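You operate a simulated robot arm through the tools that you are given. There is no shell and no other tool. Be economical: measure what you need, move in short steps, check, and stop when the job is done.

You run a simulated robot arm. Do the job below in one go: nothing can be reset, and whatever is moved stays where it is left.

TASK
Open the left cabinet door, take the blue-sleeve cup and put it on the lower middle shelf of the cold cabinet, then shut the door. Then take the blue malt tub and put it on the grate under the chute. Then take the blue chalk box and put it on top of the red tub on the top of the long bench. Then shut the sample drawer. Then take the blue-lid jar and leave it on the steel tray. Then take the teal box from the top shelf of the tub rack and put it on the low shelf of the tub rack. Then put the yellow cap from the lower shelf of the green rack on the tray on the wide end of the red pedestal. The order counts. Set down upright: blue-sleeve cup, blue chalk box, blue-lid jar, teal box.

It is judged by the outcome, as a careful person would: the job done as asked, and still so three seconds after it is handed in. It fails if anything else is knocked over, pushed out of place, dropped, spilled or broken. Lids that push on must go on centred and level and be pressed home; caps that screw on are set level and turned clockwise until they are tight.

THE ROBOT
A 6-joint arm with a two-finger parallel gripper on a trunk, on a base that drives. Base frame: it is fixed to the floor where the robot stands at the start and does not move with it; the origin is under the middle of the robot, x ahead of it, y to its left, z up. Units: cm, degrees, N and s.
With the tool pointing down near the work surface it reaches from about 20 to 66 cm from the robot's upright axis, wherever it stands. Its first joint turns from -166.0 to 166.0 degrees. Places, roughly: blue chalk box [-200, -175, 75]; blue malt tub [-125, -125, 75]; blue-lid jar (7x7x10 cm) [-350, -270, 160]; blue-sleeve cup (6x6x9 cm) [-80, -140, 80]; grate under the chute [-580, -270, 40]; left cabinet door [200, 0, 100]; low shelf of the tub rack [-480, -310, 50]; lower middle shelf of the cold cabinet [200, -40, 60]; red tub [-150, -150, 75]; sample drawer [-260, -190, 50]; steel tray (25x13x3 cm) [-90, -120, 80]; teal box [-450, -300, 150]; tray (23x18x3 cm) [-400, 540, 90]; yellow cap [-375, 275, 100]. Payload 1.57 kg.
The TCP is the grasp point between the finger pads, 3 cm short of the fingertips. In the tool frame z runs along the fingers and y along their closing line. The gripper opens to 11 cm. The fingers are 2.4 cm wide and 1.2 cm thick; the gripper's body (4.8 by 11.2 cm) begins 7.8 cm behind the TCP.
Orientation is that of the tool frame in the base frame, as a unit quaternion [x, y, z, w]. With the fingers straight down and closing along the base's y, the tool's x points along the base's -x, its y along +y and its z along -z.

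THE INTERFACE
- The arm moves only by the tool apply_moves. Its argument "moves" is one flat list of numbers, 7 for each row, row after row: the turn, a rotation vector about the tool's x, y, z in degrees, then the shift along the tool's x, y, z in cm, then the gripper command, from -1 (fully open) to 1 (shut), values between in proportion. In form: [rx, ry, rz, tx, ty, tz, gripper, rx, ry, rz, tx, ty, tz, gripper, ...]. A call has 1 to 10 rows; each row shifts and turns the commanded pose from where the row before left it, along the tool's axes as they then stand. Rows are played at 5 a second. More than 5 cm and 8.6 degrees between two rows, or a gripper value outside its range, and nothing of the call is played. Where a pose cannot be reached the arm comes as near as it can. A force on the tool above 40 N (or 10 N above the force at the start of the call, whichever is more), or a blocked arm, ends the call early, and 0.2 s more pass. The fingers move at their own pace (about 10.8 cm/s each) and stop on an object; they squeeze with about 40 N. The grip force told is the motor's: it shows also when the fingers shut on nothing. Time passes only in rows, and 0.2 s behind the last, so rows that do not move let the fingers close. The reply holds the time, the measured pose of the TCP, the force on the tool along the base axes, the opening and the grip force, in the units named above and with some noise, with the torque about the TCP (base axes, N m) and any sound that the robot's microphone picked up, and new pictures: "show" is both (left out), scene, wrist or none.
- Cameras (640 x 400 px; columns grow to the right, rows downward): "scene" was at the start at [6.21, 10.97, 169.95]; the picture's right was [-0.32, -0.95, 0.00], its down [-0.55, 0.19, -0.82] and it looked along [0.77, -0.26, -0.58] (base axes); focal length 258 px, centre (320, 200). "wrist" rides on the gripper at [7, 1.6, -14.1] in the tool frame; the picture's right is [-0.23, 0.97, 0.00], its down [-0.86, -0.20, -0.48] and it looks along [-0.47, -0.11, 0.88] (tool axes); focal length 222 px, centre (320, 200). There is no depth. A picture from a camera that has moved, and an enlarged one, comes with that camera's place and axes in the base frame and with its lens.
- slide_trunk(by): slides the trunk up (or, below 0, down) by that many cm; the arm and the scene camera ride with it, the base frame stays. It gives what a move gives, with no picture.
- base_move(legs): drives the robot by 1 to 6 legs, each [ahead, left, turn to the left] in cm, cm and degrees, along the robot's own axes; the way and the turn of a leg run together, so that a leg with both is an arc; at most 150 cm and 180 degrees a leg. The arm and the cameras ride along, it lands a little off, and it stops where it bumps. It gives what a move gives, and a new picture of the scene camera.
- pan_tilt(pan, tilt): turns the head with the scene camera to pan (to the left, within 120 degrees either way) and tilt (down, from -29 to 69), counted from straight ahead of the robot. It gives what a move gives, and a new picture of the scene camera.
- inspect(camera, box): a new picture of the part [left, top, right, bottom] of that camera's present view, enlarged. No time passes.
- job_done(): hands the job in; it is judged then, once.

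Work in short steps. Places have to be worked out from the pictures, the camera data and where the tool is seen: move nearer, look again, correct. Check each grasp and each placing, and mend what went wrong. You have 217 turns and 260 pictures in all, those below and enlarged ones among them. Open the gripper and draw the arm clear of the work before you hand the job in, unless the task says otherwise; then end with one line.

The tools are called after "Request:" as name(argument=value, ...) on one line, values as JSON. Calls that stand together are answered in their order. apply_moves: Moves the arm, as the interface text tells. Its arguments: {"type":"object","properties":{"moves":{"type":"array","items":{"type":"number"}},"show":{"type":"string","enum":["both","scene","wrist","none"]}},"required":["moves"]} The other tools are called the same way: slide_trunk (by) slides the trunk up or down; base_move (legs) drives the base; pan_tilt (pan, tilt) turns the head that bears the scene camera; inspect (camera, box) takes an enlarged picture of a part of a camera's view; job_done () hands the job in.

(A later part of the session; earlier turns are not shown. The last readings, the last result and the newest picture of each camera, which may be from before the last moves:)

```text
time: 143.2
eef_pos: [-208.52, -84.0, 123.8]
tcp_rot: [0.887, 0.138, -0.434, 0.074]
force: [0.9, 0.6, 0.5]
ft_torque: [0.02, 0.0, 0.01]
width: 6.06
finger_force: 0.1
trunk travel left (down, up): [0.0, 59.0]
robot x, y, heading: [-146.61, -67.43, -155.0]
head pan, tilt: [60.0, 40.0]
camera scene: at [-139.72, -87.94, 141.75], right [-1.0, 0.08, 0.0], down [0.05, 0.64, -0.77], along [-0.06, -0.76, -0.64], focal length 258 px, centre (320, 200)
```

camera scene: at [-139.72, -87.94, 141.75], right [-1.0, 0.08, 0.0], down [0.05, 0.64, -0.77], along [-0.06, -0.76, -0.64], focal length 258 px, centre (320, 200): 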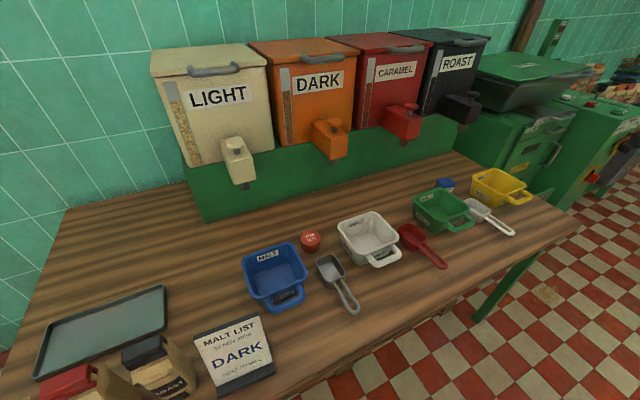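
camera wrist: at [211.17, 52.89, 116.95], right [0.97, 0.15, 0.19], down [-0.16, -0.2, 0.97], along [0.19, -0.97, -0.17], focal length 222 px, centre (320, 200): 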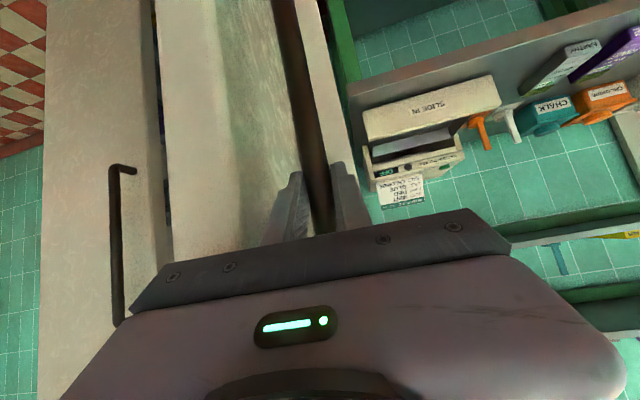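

Good view. Zoom on the blue tub and chalk box.

Request:
inspect(camera="scene", box=[220, 220, 380, 320])

Request:
inspect(camera="scene", box=[280, 150, 520, 300])

```text
4.00 times, centred on (300, 270) of scene
camera zoom: at [-139.72, -87.94, 141.75], right [-1.0, 0.08, 0.0], down [0.05, 0.64, -0.77], along [-0.06, -0.76, -0.64], focal length 1032 px, centre (400, -80)
```

zoom: 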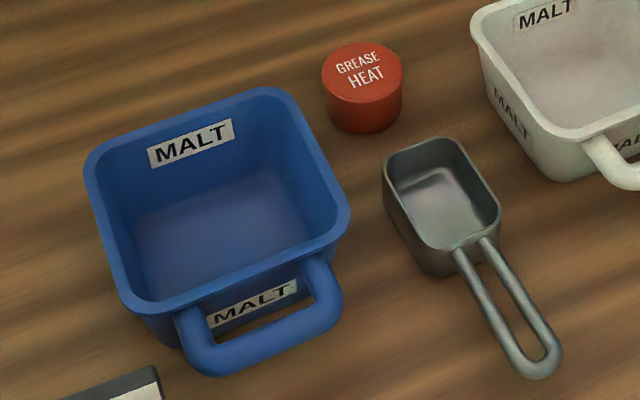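

```text
2.67 times, centred on (400, 225) of scene
camera zoom: at [-139.72, -87.94, 141.75], right [-1.0, 0.08, 0.0], down [0.05, 0.64, -0.77], along [-0.06, -0.76, -0.64], focal length 688 px, centre (107, 133)
```

zoom: 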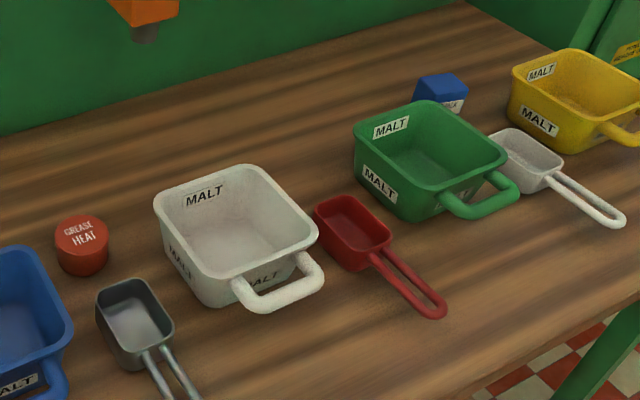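

Before choosing the grasp, look toward the grate and chute (straight ahead).

Request:
pan_tilt(pan=0, tilt=12)

Request:
inspect(camera="scene", box=[160, 110, 480, 310])

```text
time: 144.5
eef_pos: [-208.49, -83.84, 123.71]
tcp_rot: [0.887, 0.138, -0.434, 0.074]
force: [0.1, 0.6, 0.6]
ft_torque: [0.0, -0.01, 0.02]
width: 6.03
finger_force: 0.0
trunk travel left (down, up): [0.0, 59.0]
robot x, y, heading: [-146.66, -68.01, -154.9]
head pan, tilt: [0.0, 12.0]
camera scene: at [-147.44, -83.45, 146.19], right [-0.43, 0.9, 0.0], down [0.19, 0.09, -0.98], along [-0.88, -0.42, -0.21], focal length 258 px, centre (320, 200)
```

scene: 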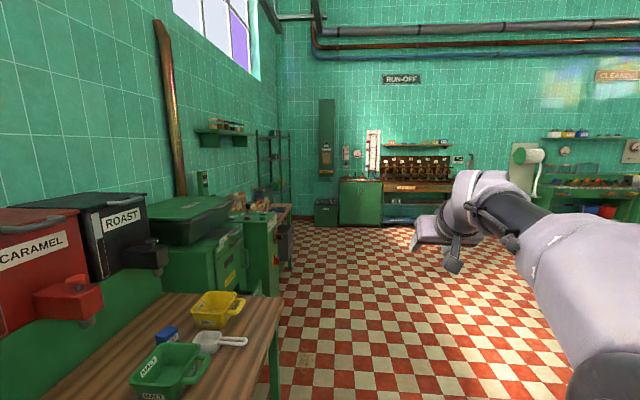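

```text
2.00 times, centred on (320, 210) of scene
camera zoom: at [-147.44, -83.45, 146.19], right [-0.43, 0.9, 0.0], down [0.19, 0.09, -0.98], along [-0.88, -0.42, -0.21], focal length 516 px, centre (320, 180)
```

zoom: 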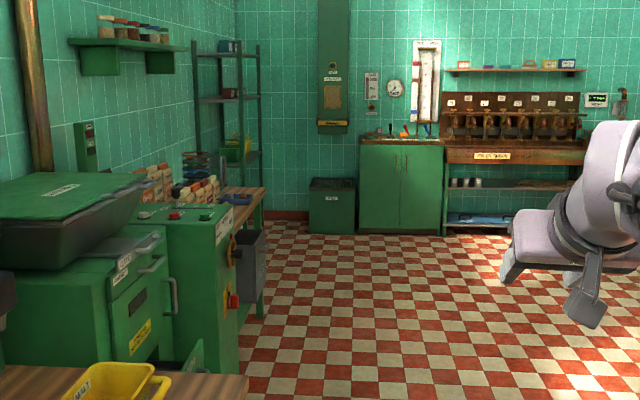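

The chute is a wall duct ending near z≈92 above a green box (top z≈45). I'll pinch the tub's left wall with a tool moderately tilted. Turn to face the bench.

Request:
base_move(legs=[[0, 0, 86]])

Request:
inspect(camera="wrist", box=[0, 0, 640, 400])

Request:
pan_tilt(pan=0, tilt=45)

```text
time: 148.6
eef_pos: [-134.76, -130.37, 123.72]
tcp_rot: [0.556, 0.705, -0.267, 0.35]
force: [-0.2, -0.4, 0.5]
ft_torque: [0.02, 0.02, -0.01]
width: 6.04
finger_force: 0.0
trunk travel left (down, up): [0.0, 59.0]
robot x, y, heading: [-146.44, -67.42, -68.9]
head pan, tilt: [0.0, 12.0]
camera scene: at [-131.09, -69.47, 146.19], right [-0.93, -0.36, 0.0], down [-0.07, 0.19, -0.98], along [0.35, -0.91, -0.21], focal length 258 px, centre (320, 200)
```

scene: 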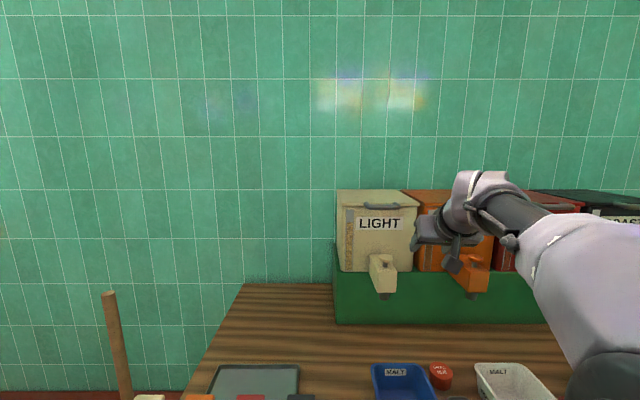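

```text
1.00 times, centred on (320, 200) of wrist (not enlarged: the box is as wide or as high as the picture)
camera zoom: at [-136.88, -115.06, 126.94], right [0.98, 0.1, 0.19], down [-0.17, -0.19, 0.97], along [0.13, -0.98, -0.17], focal length 222 px, centre (320, 200)
```

zoom: 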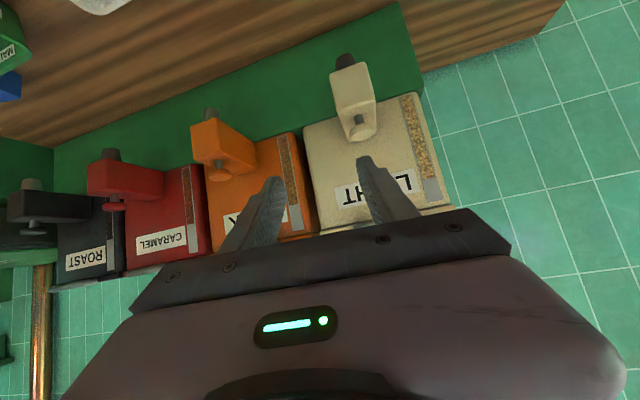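

```text
time: 149.6
eef_pos: [-134.76, -130.39, 123.9]
tcp_rot: [0.557, 0.705, -0.268, 0.349]
force: [0.9, -0.6, -0.7]
ft_torque: [-0.02, 0.0, 0.03]
width: 6.06
finger_force: 0.0
trunk travel left (down, up): [0.0, 59.0]
robot x, y, heading: [-146.49, -67.56, -68.9]
head pan, tilt: [0.0, 45.0]
camera scene: at [-131.52, -68.36, 141.03], right [-0.93, -0.36, 0.0], down [-0.25, 0.66, -0.71], along [0.25, -0.66, -0.71], focal length 258 px, centre (320, 200)
```

scene: 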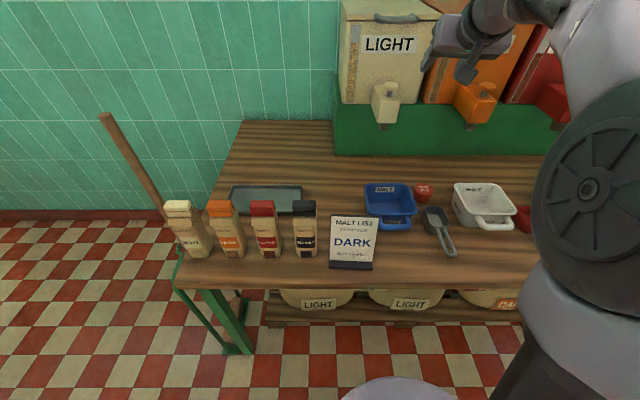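

Tub's left wall runs from (-122.7,-133) to (-127.9,-120), parallel to the bench normal. I align the tool heading, reduce tilt to ~30° and descend over that wall.

Request:
apply_moves(moves=[-5.5, 0, -4.3, 0, 0, 0, -0.1, 0, 8, 0, 0, 0, 0, -0.1, 0, 8, 0, 0, 0, 0, -0.1, 0, 6, 0, 0, 0, 0, -0.1, 0, 0, 0, 2.1, 1.47, 3.57, -0.1, 0, 0, 0, 2.1, 1.47, 3.57, -0.1, 0, 0, 0, 2.1, 1.47, 3.57, -0.1, 0, 0, 0, 2.1, 1.47, 3.57, -0.1, 0, 0, 0, 2.1, 1.47, 3.57, -0.1, 0, 0, 0, 2.1, 1.47, 3.57, -0.1])

```text
time: 151.8
eef_pos: [-126.16, -127.19, 99.11]
tcp_rot: [0.55, 0.793, -0.144, 0.219]
force: [0.9, 0.4, -0.1]
ft_torque: [0.02, -0.02, -0.02]
width: 6.07
finger_force: 0.2
trunk travel left (down, up): [0.0, 59.0]
robot x, y, heading: [-146.73, -67.52, -69.0]
head pan, tilt: [0.0, 45.0]
camera scene: at [-131.51, -68.36, 141.02], right [-0.93, -0.36, 0.0], down [-0.25, 0.66, -0.71], along [0.25, -0.66, -0.71], focal length 258 px, centre (320, 200)
camera wrist: at [-129.42, -114.39, 107.71], right [0.98, 0.16, 0.13], down [-0.02, -0.54, 0.84], along [0.2, -0.83, -0.52], focal length 222 px, centre (320, 200)
```

scene: 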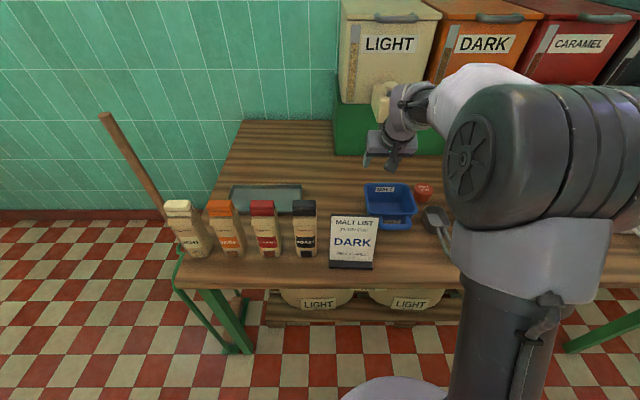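
wrist: 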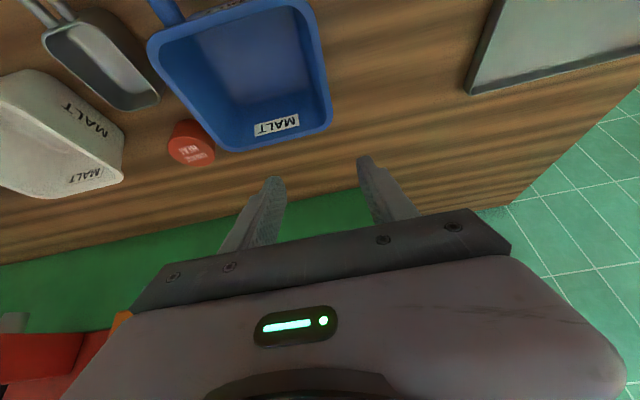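

Triangulation puts the rim at z ≈ 88.5 and the left wall middle at (-125.9,-122.3). Move to just above it.

Request:
apply_moves(moves=[0, 0, 0, 2.42, 0.47, 2.15, -0.1, 0, 0, 0, 2.42, 0.47, 2.15, -0.1], show="wrist")

```text
time: 152.3
eef_pos: [-126.23, -124.82, 92.85]
tcp_rot: [0.549, 0.794, -0.144, 0.218]
force: [1.0, 0.2, 0.9]
ft_torque: [-0.01, -0.01, 0.02]
width: 6.02
finger_force: 0.0
trunk travel left (down, up): [0.0, 59.0]
robot x, y, heading: [-146.82, -67.44, -69.1]
head pan, tilt: [0.0, 45.0]
camera wrist: at [-129.34, -112.05, 101.53], right [0.98, 0.16, 0.13], down [-0.02, -0.54, 0.84], along [0.2, -0.83, -0.52], focal length 222 px, centre (320, 200)
```

wrist: 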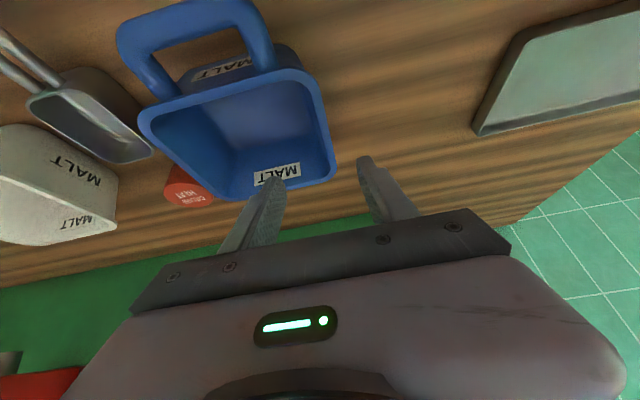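

Left wall is between the fingers. Descend and close.

Request:
apply_moves(moves=[0, 0, 0, 2.42, 0.3, 2.15, -0.1, 0, 0, 0, 2.42, 0.3, 2.15, -0.1, 0, 0, 0, 0, 0, 0, 1, 0, 0, 0, 0, 0, 0, 1, 0, 0, 0, 0, 0, 0, 1], show="wrist")

```text
time: 153.6
eef_pos: [-126.03, -122.81, 86.56]
tcp_rot: [0.55, 0.793, -0.144, 0.219]
force: [1.1, -1.9, 4.2]
ft_torque: [-0.41, 0.41, 0.3]
width: 0.58
finger_force: 25.4
trunk travel left (down, up): [0.0, 59.0]
robot x, y, heading: [-146.32, -67.62, -68.9]
head pan, tilt: [0.0, 45.0]
camera wrist: at [-129.3, -110.0, 95.29], right [0.98, 0.16, 0.13], down [-0.02, -0.54, 0.84], along [0.2, -0.83, -0.52], focal length 222 px, centre (320, 200)
```

wrist: 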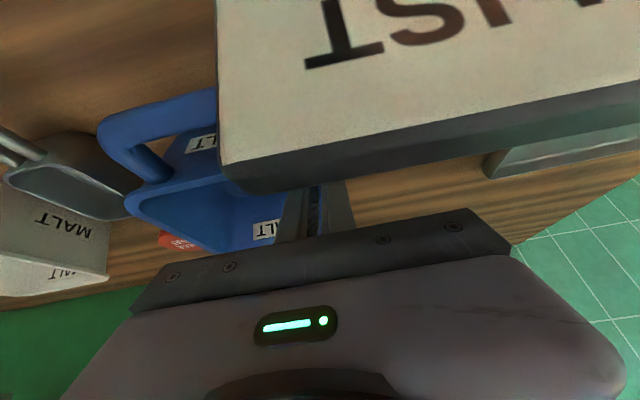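

Wall pinched (0.6 cm). The sign is close to the wrist, so lift straight up with the trunk and look.

Request:
slide_trunk(by=14)

Request:
inspect(camera="scene", box=[160, 80, 560, 330])

Request:
inspect(camera="wrist", box=[0, 0, 640, 400])

```text
time: 155.2
eef_pos: [-126.05, -122.74, 100.64]
tcp_rot: [0.549, 0.794, -0.144, 0.219]
force: [0.4, 0.4, -0.7]
ft_torque: [0.02, -0.04, 0.01]
width: 0.34
finger_force: 24.4
trunk travel left (down, up): [-14.0, 45.0]
robot x, y, heading: [-146.99, -67.6, -68.7]
head pan, tilt: [0.0, 45.0]
```

```text
1.60 times, centred on (360, 205) of scene
camera zoom: at [-131.51, -68.37, 155.01], right [-0.93, -0.36, 0.0], down [-0.25, 0.66, -0.71], along [0.25, -0.66, -0.71], focal length 413 px, centre (256, 192)
```

zoom: 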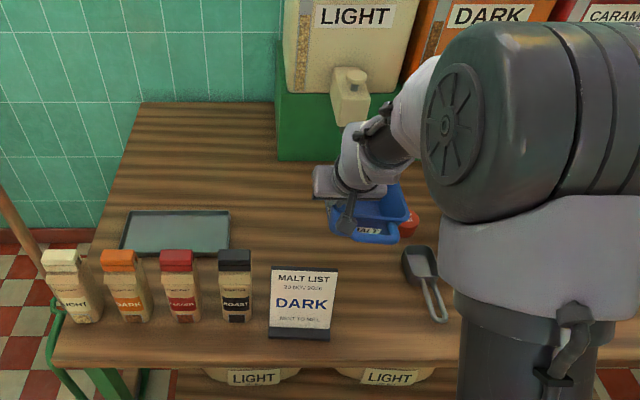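

```text
1.00 times, centred on (320, 200) of wrist (not enlarged: the box is as wide or as high as the picture)
camera zoom: at [-129.3, -110.01, 109.24], right [0.98, 0.16, 0.13], down [-0.02, -0.54, 0.84], along [0.2, -0.83, -0.52], focal length 222 px, centre (320, 200)
```

zoom: 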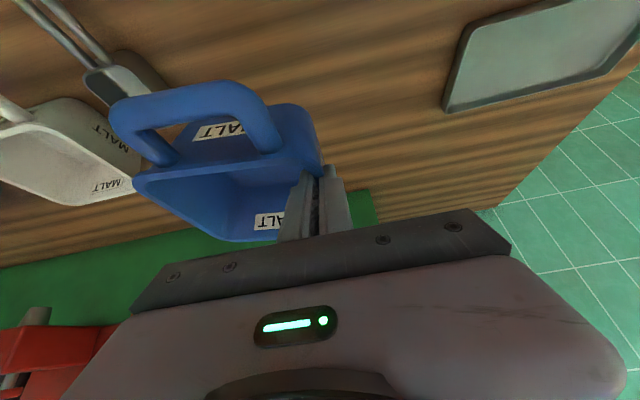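

Readings show little weight; zoom closer to verify that the tub hangs in the fingers.

Request:
inspect(camera="wrist", box=[120, 60, 400, 260])

Request:
inspect(camera="scene", box=[330, 170, 450, 260])

```text
2.00 times, centred on (260, 160) of wrist
camera zoom: at [-129.3, -110.01, 109.24], right [0.98, 0.16, 0.13], down [-0.02, -0.54, 0.84], along [0.2, -0.83, -0.52], focal length 444 px, centre (440, 280)
```

zoom: 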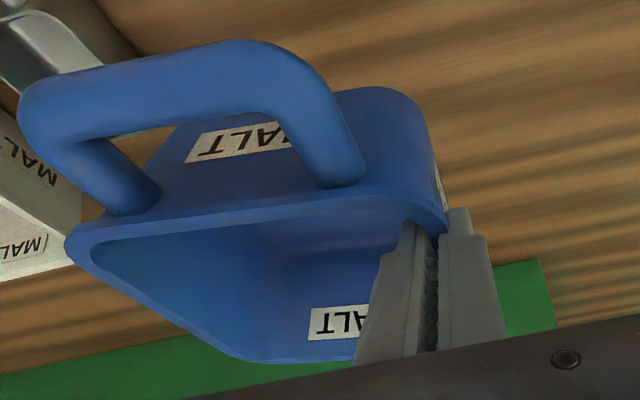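

```text
4.44 times, centred on (390, 215) of scene
camera zoom: at [-131.51, -68.37, 155.01], right [-0.93, -0.36, 0.0], down [-0.25, 0.66, -0.71], along [0.25, -0.66, -0.71], focal length 1147 px, centre (9, 133)
```

zoom: 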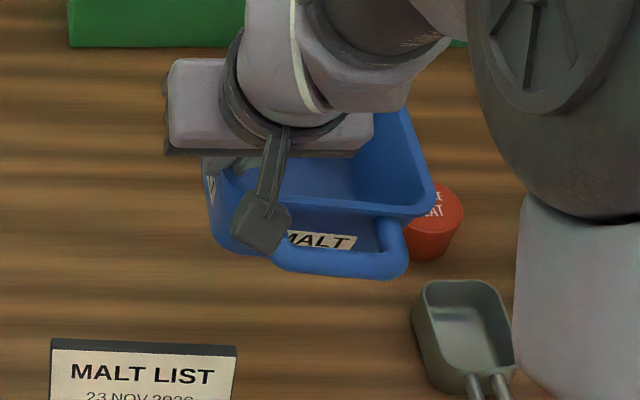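

The tub hangs from the fingers. Raise more to clear the sign, back off, turn along the aisle and drive toward the grate.

Request:
slide_trunk(by=14)

Request:
base_move(legs=[[-28, 0, 0], [0, 0, -89], [100, 10, 0]])

Request:
pan_tilt(pan=0, tilt=20)

```text
time: 156.9
eef_pos: [-126.16, -122.81, 114.59]
tcp_rot: [0.55, 0.793, -0.144, 0.219]
force: [0.2, -0.3, -0.7]
ft_torque: [0.03, -0.06, 0.05]
width: 0.34
finger_force: 24.2
trunk travel left (down, up): [-28.0, 31.0]
robot x, y, heading: [-146.26, -67.32, -69.0]
head pan, tilt: [0.0, 45.0]
```

```text
time: 167.5
eef_pos: [-302.04, -109.06, 114.54]
tcp_rot: [0.949, 0.175, -0.256, 0.054]
force: [-0.4, -0.1, -1.2]
ft_torque: [-0.02, -0.06, -0.02]
width: 0.33
finger_force: 24.6
trunk travel left (down, up): [-28.0, 31.0]
robot x, y, heading: [-246.84, -87.7, -158.9]
head pan, tilt: [0.0, 45.0]
camera scene: at [-247.58, -103.55, 169.02], right [-0.36, 0.93, 0.0], down [0.66, 0.26, -0.71], along [-0.66, -0.26, -0.71], focal length 258 px, centre (320, 200)
```

scene: 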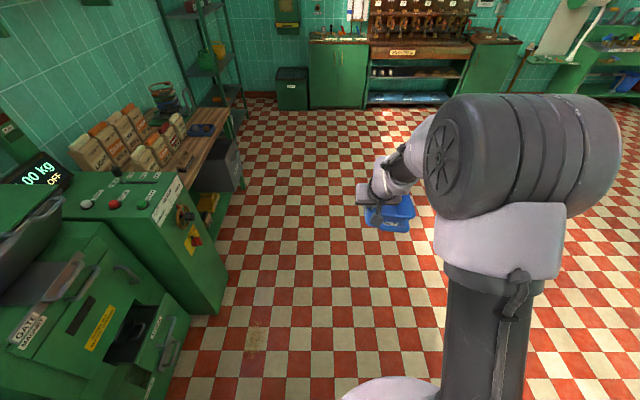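

```text
time: 168.4
eef_pos: [-301.98, -109.0, 114.53]
tcp_rot: [0.949, 0.175, -0.256, 0.053]
force: [-0.1, 0.4, -0.8]
ft_torque: [-0.05, -0.01, -0.01]
width: 0.34
finger_force: 24.2
trunk travel left (down, up): [-28.0, 31.0]
robot x, y, heading: [-247.19, -88.05, -158.7]
head pan, tilt: [0.0, 20.0]
camera scene: at [-248.65, -103.96, 172.88], right [-0.36, 0.93, 0.0], down [0.32, 0.12, -0.94], along [-0.88, -0.34, -0.34], focal length 258 px, centre (320, 200)
```

scene: 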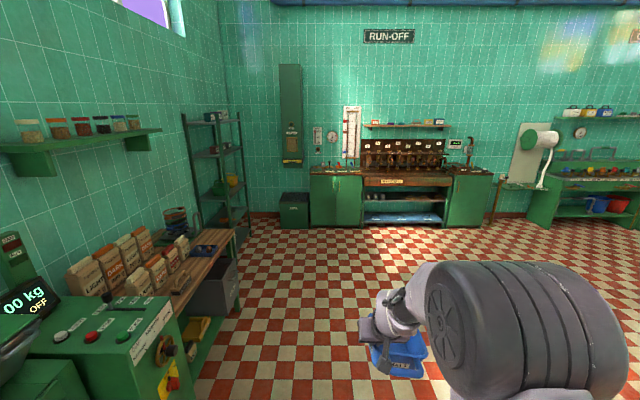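

The grate box is around (-568,-270), top z≈38. Drive nearer.

Request:
base_move(legs=[[110, 0, 0], [107, 25, 0]])

Request:
pan_tilt(pan=10, tilt=35)

```text
time: 179.3
eef_pos: [-496.89, -212.59, 114.58]
tcp_rot: [0.95, 0.174, -0.256, 0.052]
force: [0.3, 0.7, -0.9]
ft_torque: [-0.05, -0.04, 0.0]
width: 0.35
finger_force: 24.2
trunk travel left (down, up): [-28.0, 31.0]
robot x, y, heading: [-441.51, -191.75, -158.8]
head pan, tilt: [0.0, 20.0]
camera scene: at [-443.56, -207.78, 172.89], right [-0.36, 0.93, 0.0], down [0.32, 0.12, -0.94], along [-0.88, -0.34, -0.34], focal length 258 px, centre (320, 200)
```

scene: 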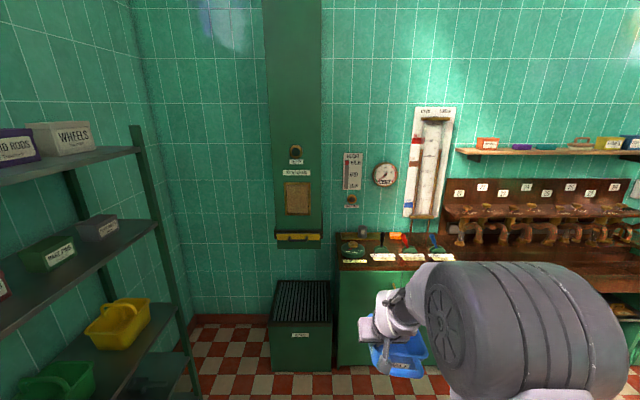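

```text
time: 180.1
eef_pos: [-496.98, -212.56, 114.67]
tcp_rot: [0.95, 0.173, -0.256, 0.053]
force: [0.1, 0.2, -0.7]
ft_torque: [-0.09, -0.04, 0.0]
width: 0.32
finger_force: 24.1
trunk travel left (down, up): [-28.0, 31.0]
robot x, y, heading: [-441.37, -192.03, -158.5]
head pan, tilt: [10.0, 35.0]
camera scene: at [-442.38, -208.95, 170.51], right [-0.52, 0.86, 0.0], down [0.49, 0.3, -0.82], along [-0.7, -0.42, -0.57], focal length 258 px, centre (320, 200)
```

scene: 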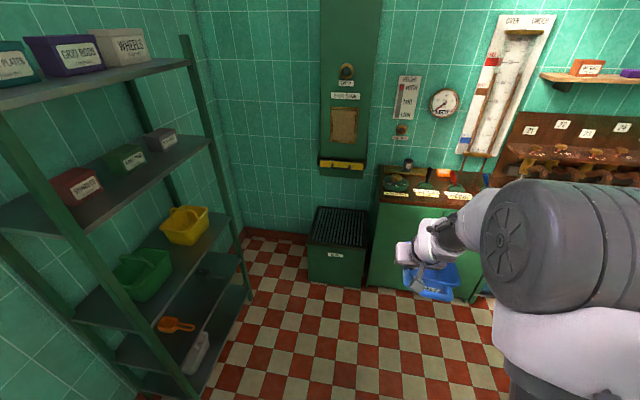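

Grate top: z≈42, centre about (-574,-272), box front at (-557,-265); duct bottom ~z 85–95. I drive to just in front and lower the trunk.

Request:
base_move(legs=[[60, 32, 0]])

Request:
slide_trunk(by=-28)

Request:
apply_moves(moves=[0, 0, 0, 2.3, 0, 4, 1, 0, 0, 0, 2.3, 0, 4, 1, 0, 0, 0, 2.3, 0, 4, 1, 0, 0, 0, 2.3, 0, 4, 1, 0, 0, 0, 2.3, 0, 4, 1, 0, 0, 0, 2.3, 0, 4, 1])

```text
time: 183.8
eef_pos: [-540.5, -263.74, 114.6]
tcp_rot: [0.95, 0.17, -0.255, 0.052]
force: [0.1, 0.0, -1.4]
ft_torque: [-0.01, -0.03, 0.04]
width: 0.31
finger_force: 24.1
trunk travel left (down, up): [-28.0, 31.0]
robot x, y, heading: [-485.11, -243.29, -159.1]
head pan, tilt: [10.0, 35.0]
camera scene: at [-486.02, -260.43, 170.5], right [-0.51, 0.86, 0.0], down [0.49, 0.29, -0.82], along [-0.7, -0.42, -0.57], focal length 258 px, centre (320, 200)
```

scene: 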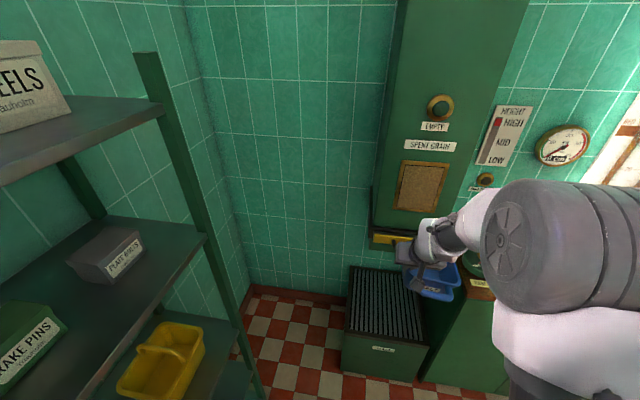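

```text
time: 186.6
eef_pos: [-540.57, -263.57, 86.49]
tcp_rot: [0.95, 0.171, -0.256, 0.053]
force: [-0.3, 0.5, -1.0]
ft_torque: [-0.07, -0.06, 0.03]
width: 0.33
finger_force: 24.1
trunk travel left (down, up): [0.0, 59.0]
robot x, y, heading: [-485.12, -243.53, -159.0]
head pan, tilt: [10.0, 35.0]
```

```text
time: 188.0
eef_pos: [-541.72, -263.14, 63.86]
tcp_rot: [0.952, 0.169, -0.249, 0.059]
force: [0.6, 0.6, -0.1]
ft_torque: [-0.04, -0.02, 0.02]
width: 0.3
finger_force: 24.2
out of reach, approached as far as the arm can: row 2, 3, 4, 5, 6
trunk travel left (down, up): [0.0, 59.0]
robot x, y, heading: [-485.2, -243.6, -159.2]
head pan, tilt: [10.0, 35.0]
camera scene: at [-485.97, -260.39, 142.5], right [-0.51, 0.86, 0.0], down [0.49, 0.29, -0.82], along [-0.7, -0.42, -0.57], focal length 258 px, centre (320, 200)
camera wrist: at [-528.93, -259.94, 72.69], right [0.16, -0.98, 0.14], down [-0.55, 0.03, 0.83], along [-0.82, -0.21, -0.54], focal length 222 px, centre (320, 200)
```

scene: 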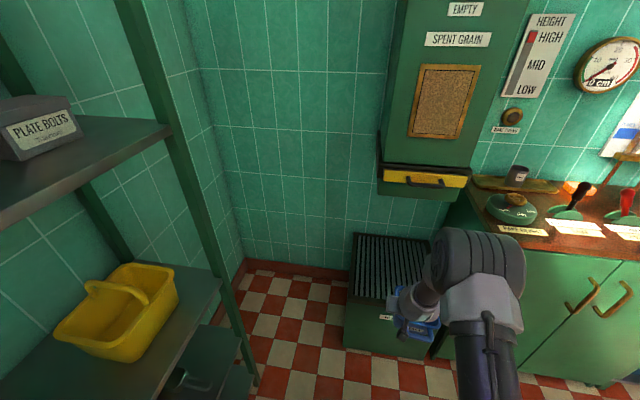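
wrist: 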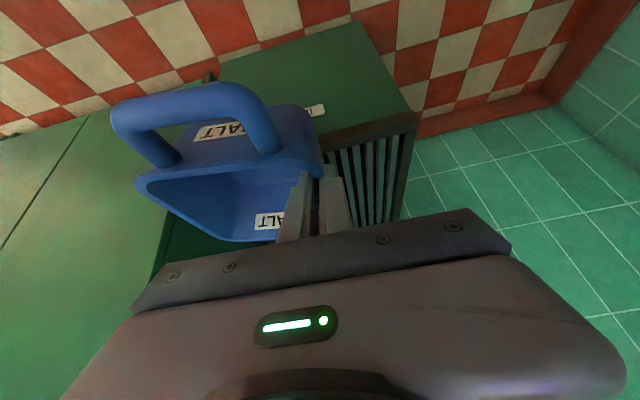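

The tub hangs level enough. Move in 17 cm and left 4.6 cm, then extend the arm for the remainder.

Request:
base_move(legs=[[17, 4.6, 0]])

Request:
apply_moves(moves=[0, 0, 0, -2.6, 0, 1.5, 1, 0, 0, 0, -2.6, 0, 1.5, 1, 0, 0, 0, -2.6, 0, 1.5, 1])

```text
time: 189.5
eef_pos: [-556.08, -273.74, 63.82]
tcp_rot: [0.952, 0.171, -0.249, 0.06]
force: [0.7, -0.2, -1.0]
ft_torque: [-0.06, -0.05, -0.01]
width: 0.34
finger_force: 24.2
trunk travel left (down, up): [0.0, 59.0]
robot x, y, heading: [-499.77, -253.79, -159.0]
head pan, tilt: [10.0, 35.0]
camera scene: at [-500.46, -270.79, 142.5], right [-0.51, 0.86, 0.0], down [0.49, 0.3, -0.82], along [-0.7, -0.42, -0.57], focal length 258 px, centre (320, 200)
```

scene: 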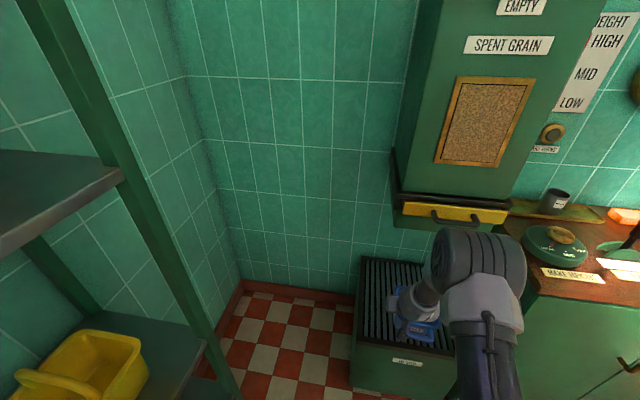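

```text
time: 190.3
eef_pos: [-562.94, -276.62, 63.72]
tcp_rot: [0.951, 0.173, -0.25, 0.066]
force: [0.0, 0.9, -1.1]
ft_torque: [-0.04, -0.04, -0.02]
width: 0.33
finger_force: 24.4
out of reach, approached as far as the arm can: row 3
trunk travel left (down, up): [0.0, 59.0]
robot x, y, heading: [-499.6, -253.63, -159.1]
head pan, tilt: [10.0, 35.0]
camera scene: at [-500.47, -270.79, 142.5], right [-0.51, 0.86, 0.0], down [0.49, 0.3, -0.82], along [-0.7, -0.42, -0.57], focal length 258 px, centre (320, 200)
camera wrist: at [-550.24, -273.22, 72.55], right [0.17, -0.97, 0.15], down [-0.55, 0.03, 0.83], along [-0.82, -0.22, -0.53], focal length 222 px, centre (320, 200)
```

scene: 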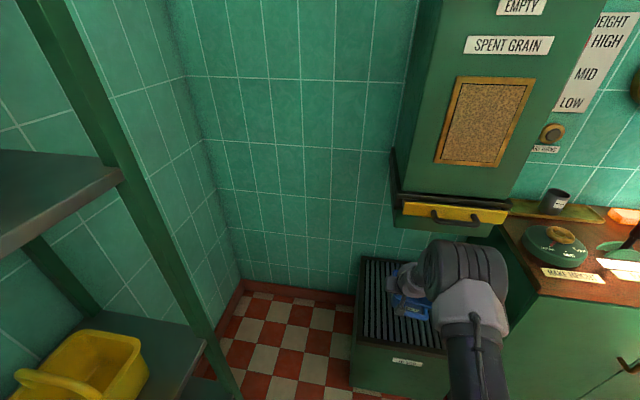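
wrist: 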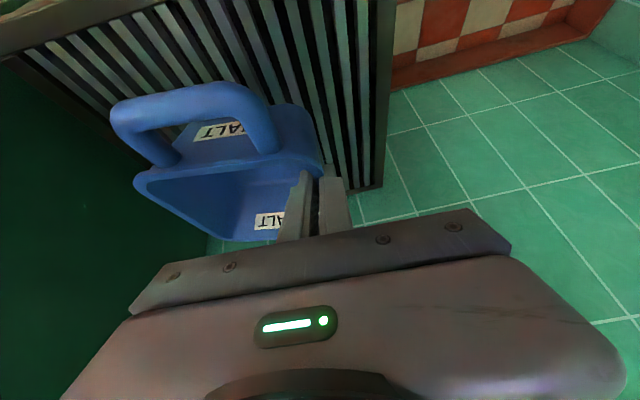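

Tub is over the grate. Lower.

Request:
apply_moves(moves=[0, 0, 0, 1.5, 0, 2.6, 1, 0, 0, 0, 1.5, 0, 2.6, 1], show="none")

```text
time: 190.9
eef_pos: [-562.63, -276.92, 57.72]
tcp_rot: [0.952, 0.171, -0.249, 0.06]
force: [-0.4, -0.2, -1.6]
ft_torque: [-0.03, -0.02, -0.02]
width: 0.33
finger_force: 24.5
trunk travel left (down, up): [0.0, 59.0]
robot x, y, heading: [-500.03, -253.55, -159.3]
head pan, tilt: [10.0, 35.0]
```

Request:
apply_moves(moves=[0, 0, 0, 0.9, 0, 1.6, 1, 0, 0, 0, 0.9, 0, 1.6, 1, 0, 0, 0, 0.5, 0, 0.9, 1], show="both")

```text
time: 191.7
eef_pos: [-562.73, -276.89, 53.15]
tcp_rot: [0.951, 0.172, -0.25, 0.061]
force: [-0.3, -0.5, 5.0]
ft_torque: [0.14, 0.95, 0.37]
width: 0.53
finger_force: 25.0
trunk travel left (down, up): [0.0, 59.0]
robot x, y, heading: [-499.53, -253.39, -159.1]
head pan, tilt: [10.0, 35.0]
camera scene: at [-500.39, -270.77, 142.51], right [-0.51, 0.86, 0.0], down [0.49, 0.3, -0.82], along [-0.7, -0.42, -0.57], focal length 258 px, centre (320, 200)
camera wrist: at [-550.03, -273.56, 62.0], right [0.16, -0.98, 0.14], down [-0.55, 0.03, 0.83], along [-0.82, -0.21, -0.54], focal length 222 px, centre (320, 200)
```

scene: 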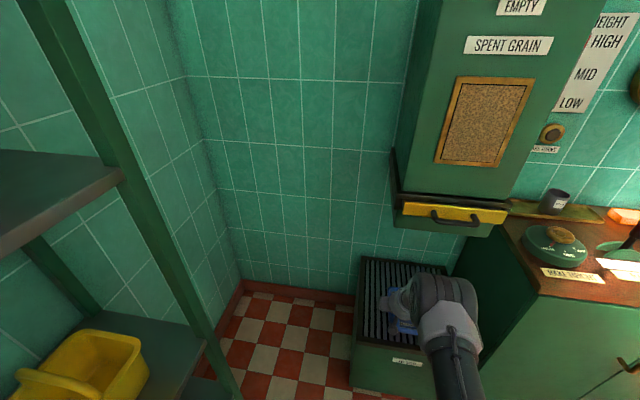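
wrist: 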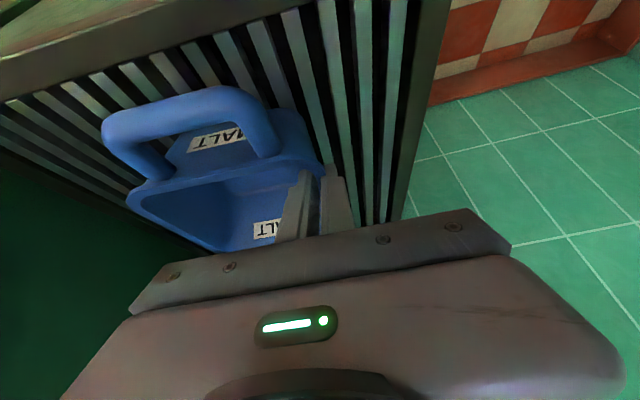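

Contact. Open a little and withdraw along the tool axis.

Request:
apply_moves(moves=[0, 0, 0, 0, 0, 0, 0.3, 0, 0, 0, 0, 0, 0, 0.3, 0, 0, 0, -0.5, 0, -3, 0.3, 0, 0, 0, -0.5, 0, -3, 0.3, 0, 0, 0, -1.5, 0, -3, 0.3, 0, 0, 0, -1.5, 0, -3, 0.3], show="both")

```text
time: 193.1
eef_pos: [-560.68, -275.54, 65.53]
tcp_rot: [0.952, 0.17, -0.249, 0.059]
force: [0.1, 0.1, 0.1]
ft_torque: [0.03, -0.01, 0.0]
width: 3.85
finger_force: 0.0
trunk travel left (down, up): [0.0, 59.0]
robot x, y, heading: [-500.24, -253.98, -158.9]
head pan, tilt: [10.0, 35.0]
camera scene: at [-500.44, -270.79, 142.5], right [-0.51, 0.86, 0.0], down [0.49, 0.3, -0.82], along [-0.7, -0.42, -0.57], focal length 258 px, centre (320, 200)
camera wrist: at [-547.91, -272.37, 74.48], right [0.16, -0.98, 0.14], down [-0.55, 0.03, 0.83], along [-0.82, -0.21, -0.54], focal length 222 px, centre (320, 200)
```

scene: 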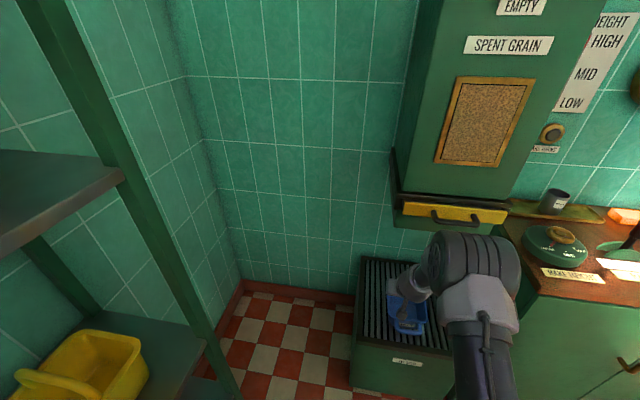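
wrist: 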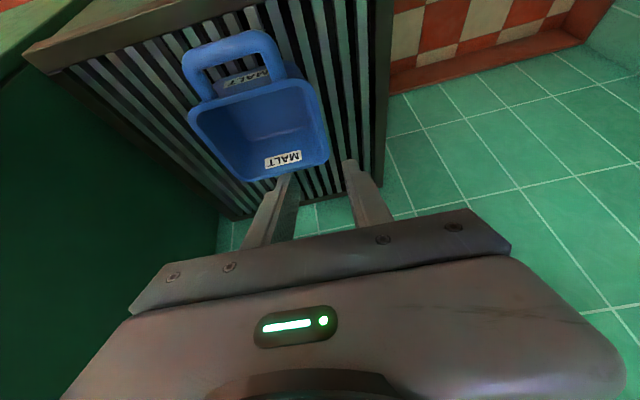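

The tub stands on the grate under the duct. Back away, raise the trunk, and return to the bench for the chalk box.

Request:
base_move(legs=[[-80, -38, 0], [-115, -6, 0], [-115, -6, 0]])

Request:
slide_trunk(by=45)

Request:
pan_tilt(pan=70, tilt=42)

```text
time: 208.7
eef_pos: [-290.34, -118.67, 65.64]
tcp_rot: [0.952, 0.166, -0.249, 0.058]
force: [0.2, 0.3, 0.0]
ft_torque: [-0.02, 0.01, -0.04]
width: 3.85
finger_force: 0.0
trunk travel left (down, up): [0.0, 59.0]
robot x, y, heading: [-229.31, -97.12, -159.4]
head pan, tilt: [10.0, 35.0]
camera scene: at [-230.03, -114.32, 142.5], right [-0.51, 0.86, 0.0], down [0.49, 0.29, -0.82], along [-0.71, -0.41, -0.57], focal length 258 px, centre (320, 200)
```

scene: 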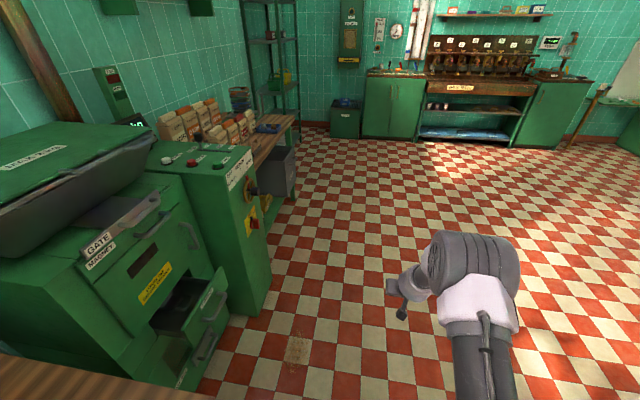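

```text
refused: 45 is not a number from -40 to 40
```

```text
time: 210.0
eef_pos: [-290.26, -118.58, 65.58]
tcp_rot: [0.952, 0.165, -0.249, 0.058]
force: [0.2, -1.0, -0.4]
ft_torque: [-0.01, 0.04, -0.02]
width: 3.82
finger_force: 0.0
trunk travel left (down, up): [0.0, 59.0]
robot x, y, heading: [-229.16, -97.37, -159.5]
head pan, tilt: [70.0, 42.0]
camera scene: at [-222.39, -118.24, 141.45], right [-1.0, -0.01, 0.0], down [0.0, 0.67, -0.74], along [0.0, -0.74, -0.67], focal length 258 px, centre (320, 200)
```

scene: 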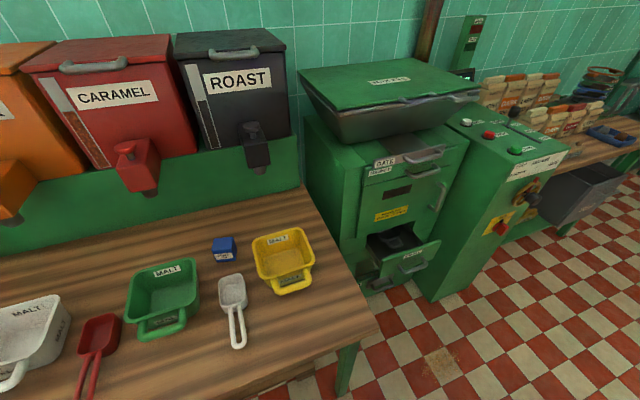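

Request:
inspect(camera="scene", box=[184, 215, 264, 265])

Request:
inspect(camera="scene", box=[340, 120, 500, 300])

Request:
slide_trunk(by=35)

```text
8.00 times, centred on (224, 240) of scene
camera zoom: at [-222.39, -118.24, 141.45], right [-1.0, -0.01, 0.0], down [0.0, 0.67, -0.74], along [0.0, -0.74, -0.67], focal length 2064 px, centre (1088, -120)
```

zoom: 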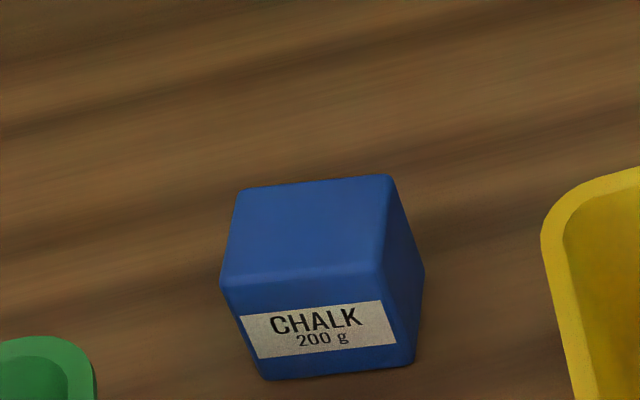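

```text
2.22 times, centred on (420, 210) of scene
camera zoom: at [-222.39, -118.24, 141.45], right [-1.0, -0.01, 0.0], down [0.0, 0.67, -0.74], along [0.0, -0.74, -0.67], focal length 573 px, centre (98, 178)
```

zoom: 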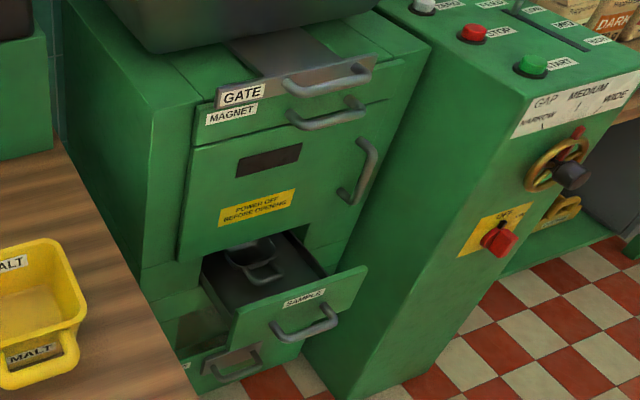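

```text
time: 213.4
eef_pos: [-290.31, -118.45, 100.54]
tcp_rot: [0.952, 0.166, -0.25, 0.059]
force: [-0.4, 0.6, -0.4]
ft_torque: [-0.03, -0.04, 0.0]
width: 3.84
finger_force: 0.1
trunk travel left (down, up): [-35.0, 24.0]
robot x, y, heading: [-228.94, -97.12, -159.5]
head pan, tilt: [70.0, 42.0]
```

The chalk box is ~5.5 cm cube at (-194,-165), top z≈82, facing heading ≈ -81. I position the robot 40 cm off the bench, facing it.

Request:
base_move(legs=[[-11.4, 3.7, 0], [0, 0, 81.5]])

Request:
pan_tilt(pan=0, tilt=45)

Request:
inspect(camera="wrist", box=[0, 0, 640, 400])

```text
time: 218.1
eef_pos: [-205.61, -160.54, 100.47]
tcp_rot: [0.616, 0.745, -0.151, 0.206]
force: [0.2, -0.4, 0.8]
ft_torque: [0.0, 0.04, 0.0]
width: 3.85
finger_force: 0.0
trunk travel left (down, up): [-35.0, 24.0]
robot x, y, heading: [-216.88, -96.47, -78.6]
head pan, tilt: [70.0, 42.0]
camera scene: at [-195.51, -93.44, 176.45], right [-0.15, -0.99, 0.0], down [-0.66, 0.1, -0.74], along [0.73, -0.11, -0.67], focal length 258 px, centre (320, 200)
```

scene: 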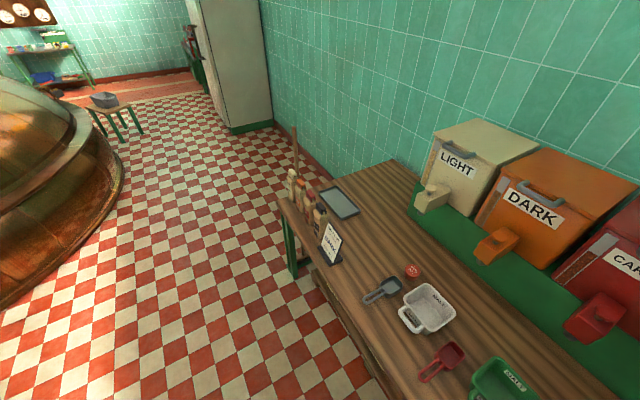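

```text
time: 219.5
eef_pos: [-205.58, -160.56, 100.62]
tcp_rot: [0.617, 0.745, -0.151, 0.206]
force: [0.7, -0.6, 0.8]
ft_torque: [-0.01, -0.02, -0.01]
width: 3.86
finger_force: 0.0
trunk travel left (down, up): [-35.0, 24.0]
robot x, y, heading: [-216.99, -96.97, -78.6]
head pan, tilt: [0.0, 45.0]
camera scene: at [-202.18, -100.16, 176.02], right [-0.98, -0.2, 0.0], down [-0.14, 0.69, -0.71], along [0.14, -0.69, -0.71], focal length 258 px, centre (320, 200)
```

scene: 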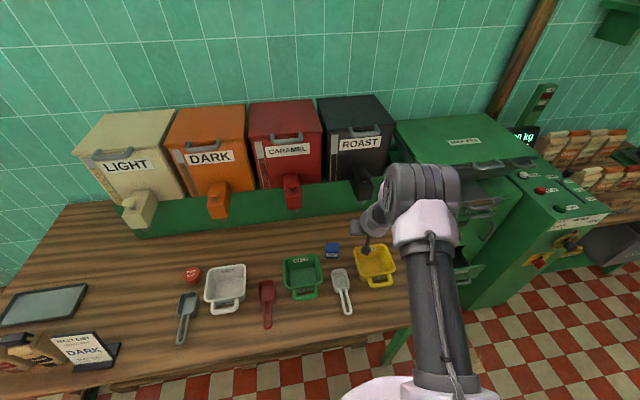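

```text
1.00 times, centred on (320, 200) of wrist (not enlarged: the box is as wide or as high as the picture)
camera zoom: at [-206.68, -147.54, 109.45], right [0.99, -0.01, 0.14], down [-0.12, -0.54, 0.83], along [0.07, -0.84, -0.54], focal length 222 px, centre (320, 200)
```

zoom: 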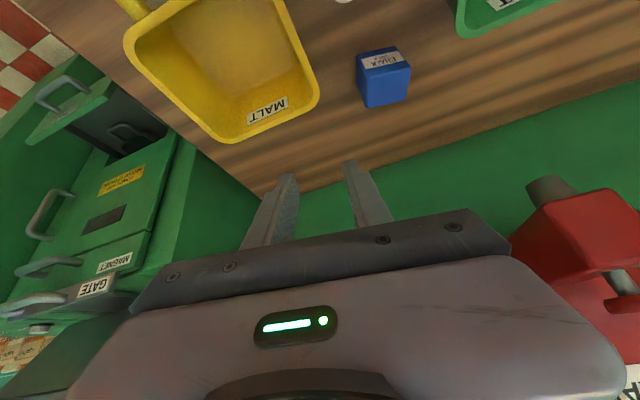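

Box confirmed at (-194,-164.7). Tilt the tool to ~45°, turn to heading -81 and move to 8 cm short of it.

Request:
apply_moves(moves=[2.5, 0, 4.3, 0, 0, 0, -0.5, 0, -7.5, 0, 0, 0, 0, -0.5, 0, -7.5, 0, 0, 0, 0, -0.5, 0, 0, 0, 2.65, 2.68, 2.75, -0.5, 0, 0, 0, 2.65, 2.68, 2.75, -0.5, 0, 0, 0, 2.65, 2.68, 2.75, -0.5, 0, 0, 0, 2.65, 2.68, 2.75, -0.5], show="wrist")

```text
time: 221.1
eef_pos: [-204.61, -164.25, 88.62]
tcp_rot: [0.624, 0.69, -0.202, 0.307]
force: [-4.3, -6.9, 20.8]
ft_torque: [-0.52, 1.08, 0.32]
width: 8.48
finger_force: 0.7
out of reach, approached as far as the arm can: row 1, 2, 3, 4, 5, 6, 7
trunk travel left (down, up): [-35.0, 24.0]
robot x, y, heading: [-217.16, -96.41, -78.5]
head pan, tilt: [0.0, 45.0]
camera wrist: at [-205.5, -149.68, 94.34], right [0.97, -0.03, 0.25], down [-0.25, -0.34, 0.91], along [0.06, -0.94, -0.34], focal length 222 px, centre (320, 200)
```

wrist: 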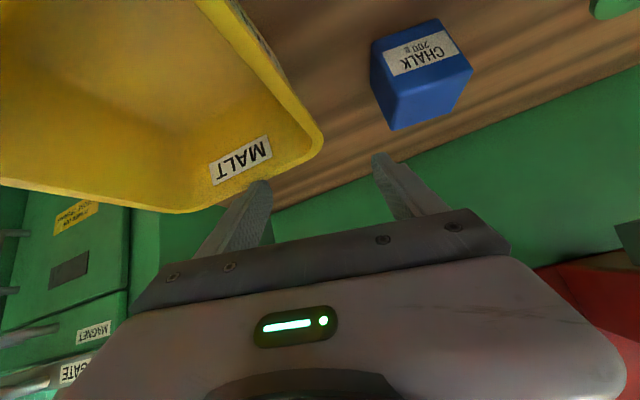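

The arm fell short (trunk too high) and the right finger touched the yellow tub's rim. Raise straight up at once.

Request:
slide_trunk(by=8)

Request:
inspect(camera="wrist", box=[0, 0, 640, 400])

Request:
inspect(camera="scene", box=[150, 190, 450, 350])

```text
time: 222.3
eef_pos: [-204.49, -164.1, 96.18]
tcp_rot: [0.625, 0.692, -0.199, 0.303]
force: [0.3, -0.4, -0.4]
ft_torque: [0.01, 0.0, 0.01]
width: 8.25
finger_force: 0.1
trunk travel left (down, up): [-43.0, 16.0]
robot x, y, heading: [-216.99, -97.0, -78.5]
head pan, tilt: [0.0, 45.0]
```

```text
1.00 times, centred on (320, 200) of wrist (not enlarged: the box is as wide or as high as the picture)
camera zoom: at [-205.43, -149.58, 102.0], right [0.97, -0.03, 0.25], down [-0.25, -0.35, 0.9], along [0.06, -0.94, -0.35], focal length 222 px, centre (320, 200)
```

zoom: 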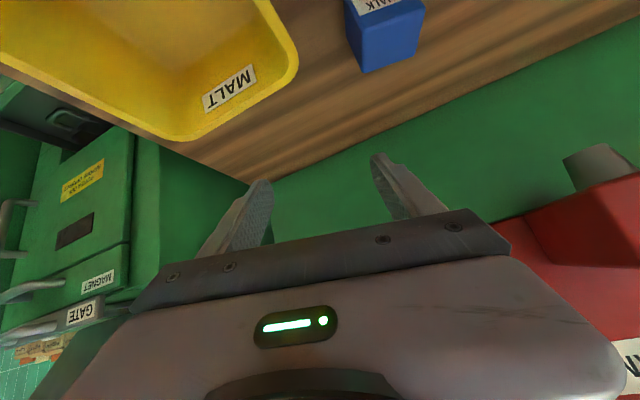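

```text
2.13 times, centred on (300, 270) of scene
camera zoom: at [-202.18, -100.19, 184.01], right [-0.98, -0.2, 0.0], down [-0.14, 0.69, -0.71], along [0.14, -0.69, -0.71], focal length 550 px, centre (363, 51)
```

zoom: 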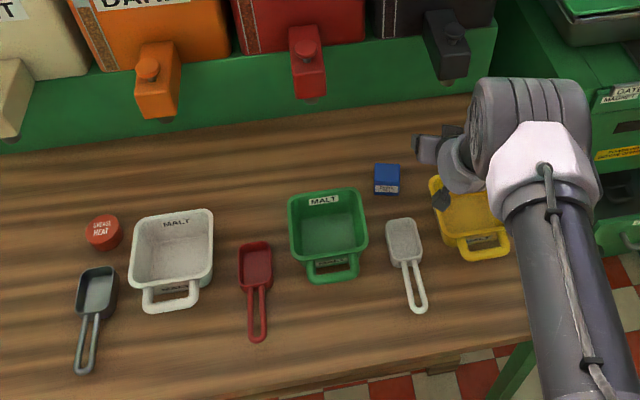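

The yellow tub stayed in place (within 1 cm). I'll raise the tool with the arm and lower the trunk, so that the low tilted reach works as it did for the cup.

Request:
apply_moves(moves=[0, 0, -8.5, 0, 0, 0, -0.5, 0, 0, 0, -3.24, 0, -3.54, -0.5, 0, 0, 0, -3.24, 0, -3.54, -0.5, 0, 0, 0, -3.24, 0, -3.54, -0.5, 0, 0, 0, -3.24, 0, -3.54, -0.5, 0, 0, 0, -3.24, 0, -3.54, -0.5], show="none")

Request:
slide_trunk(by=-21)

Request:
apply_moves(moves=[0, 0, 0, -3.24, 0, -3.54, -0.5, 0, 0, 0, -3.24, 0, -3.54, -0.5, 0, 0, 0, -3.24, 0, -3.54, -0.5, 0, 0, 0, -3.24, 0, -3.54, -0.5, 0, 0, 0, -3.24, 0, -3.54, -0.5], show="none")

Request:
slide_trunk(by=-22)

```text
time: 223.7
eef_pos: [-201.66, -168.64, 119.96]
tcp_rot: [0.572, 0.736, -0.221, 0.287]
force: [-0.5, -0.3, -0.8]
ft_torque: [-0.01, -0.01, 0.02]
width: 8.26
finger_force: 0.0
out of reach, approached as far as the arm can: row 1, 2
trunk travel left (down, up): [-43.0, 16.0]
robot x, y, heading: [-217.31, -96.79, -78.4]
head pan, tilt: [0.0, 45.0]
```

```text
time: 226.0
eef_pos: [-201.64, -168.73, 98.79]
tcp_rot: [0.572, 0.735, -0.222, 0.288]
force: [-0.7, -0.3, -0.7]
ft_torque: [0.0, 0.03, 0.0]
width: 8.26
finger_force: 0.0
trunk travel left (down, up): [-22.0, 37.0]
robot x, y, heading: [-217.11, -96.56, -78.6]
head pan, tilt: [0.0, 45.0]
```

```text
time: 227.2
eef_pos: [-201.67, -168.5, 121.45]
tcp_rot: [0.572, 0.736, -0.221, 0.288]
force: [-0.9, -0.6, -0.3]
ft_torque: [0.01, 0.0, -0.04]
width: 8.24
finger_force: 0.1
out of reach, approached as far as the arm can: row 1
trunk travel left (down, up): [-22.0, 37.0]
robot x, y, heading: [-217.24, -96.84, -78.2]
head pan, tilt: [0.0, 45.0]
```

```text
time: 229.5
eef_pos: [-201.64, -168.68, 99.52]
tcp_rot: [0.572, 0.736, -0.221, 0.288]
force: [-0.1, 0.7, -0.1]
ft_torque: [0.01, 0.01, 0.01]
width: 8.26
finger_force: 0.2
trunk travel left (down, up): [0.0, 59.0]
robot x, y, heading: [-216.7, -96.52, -78.5]
head pan, tilt: [0.0, 45.0]
```

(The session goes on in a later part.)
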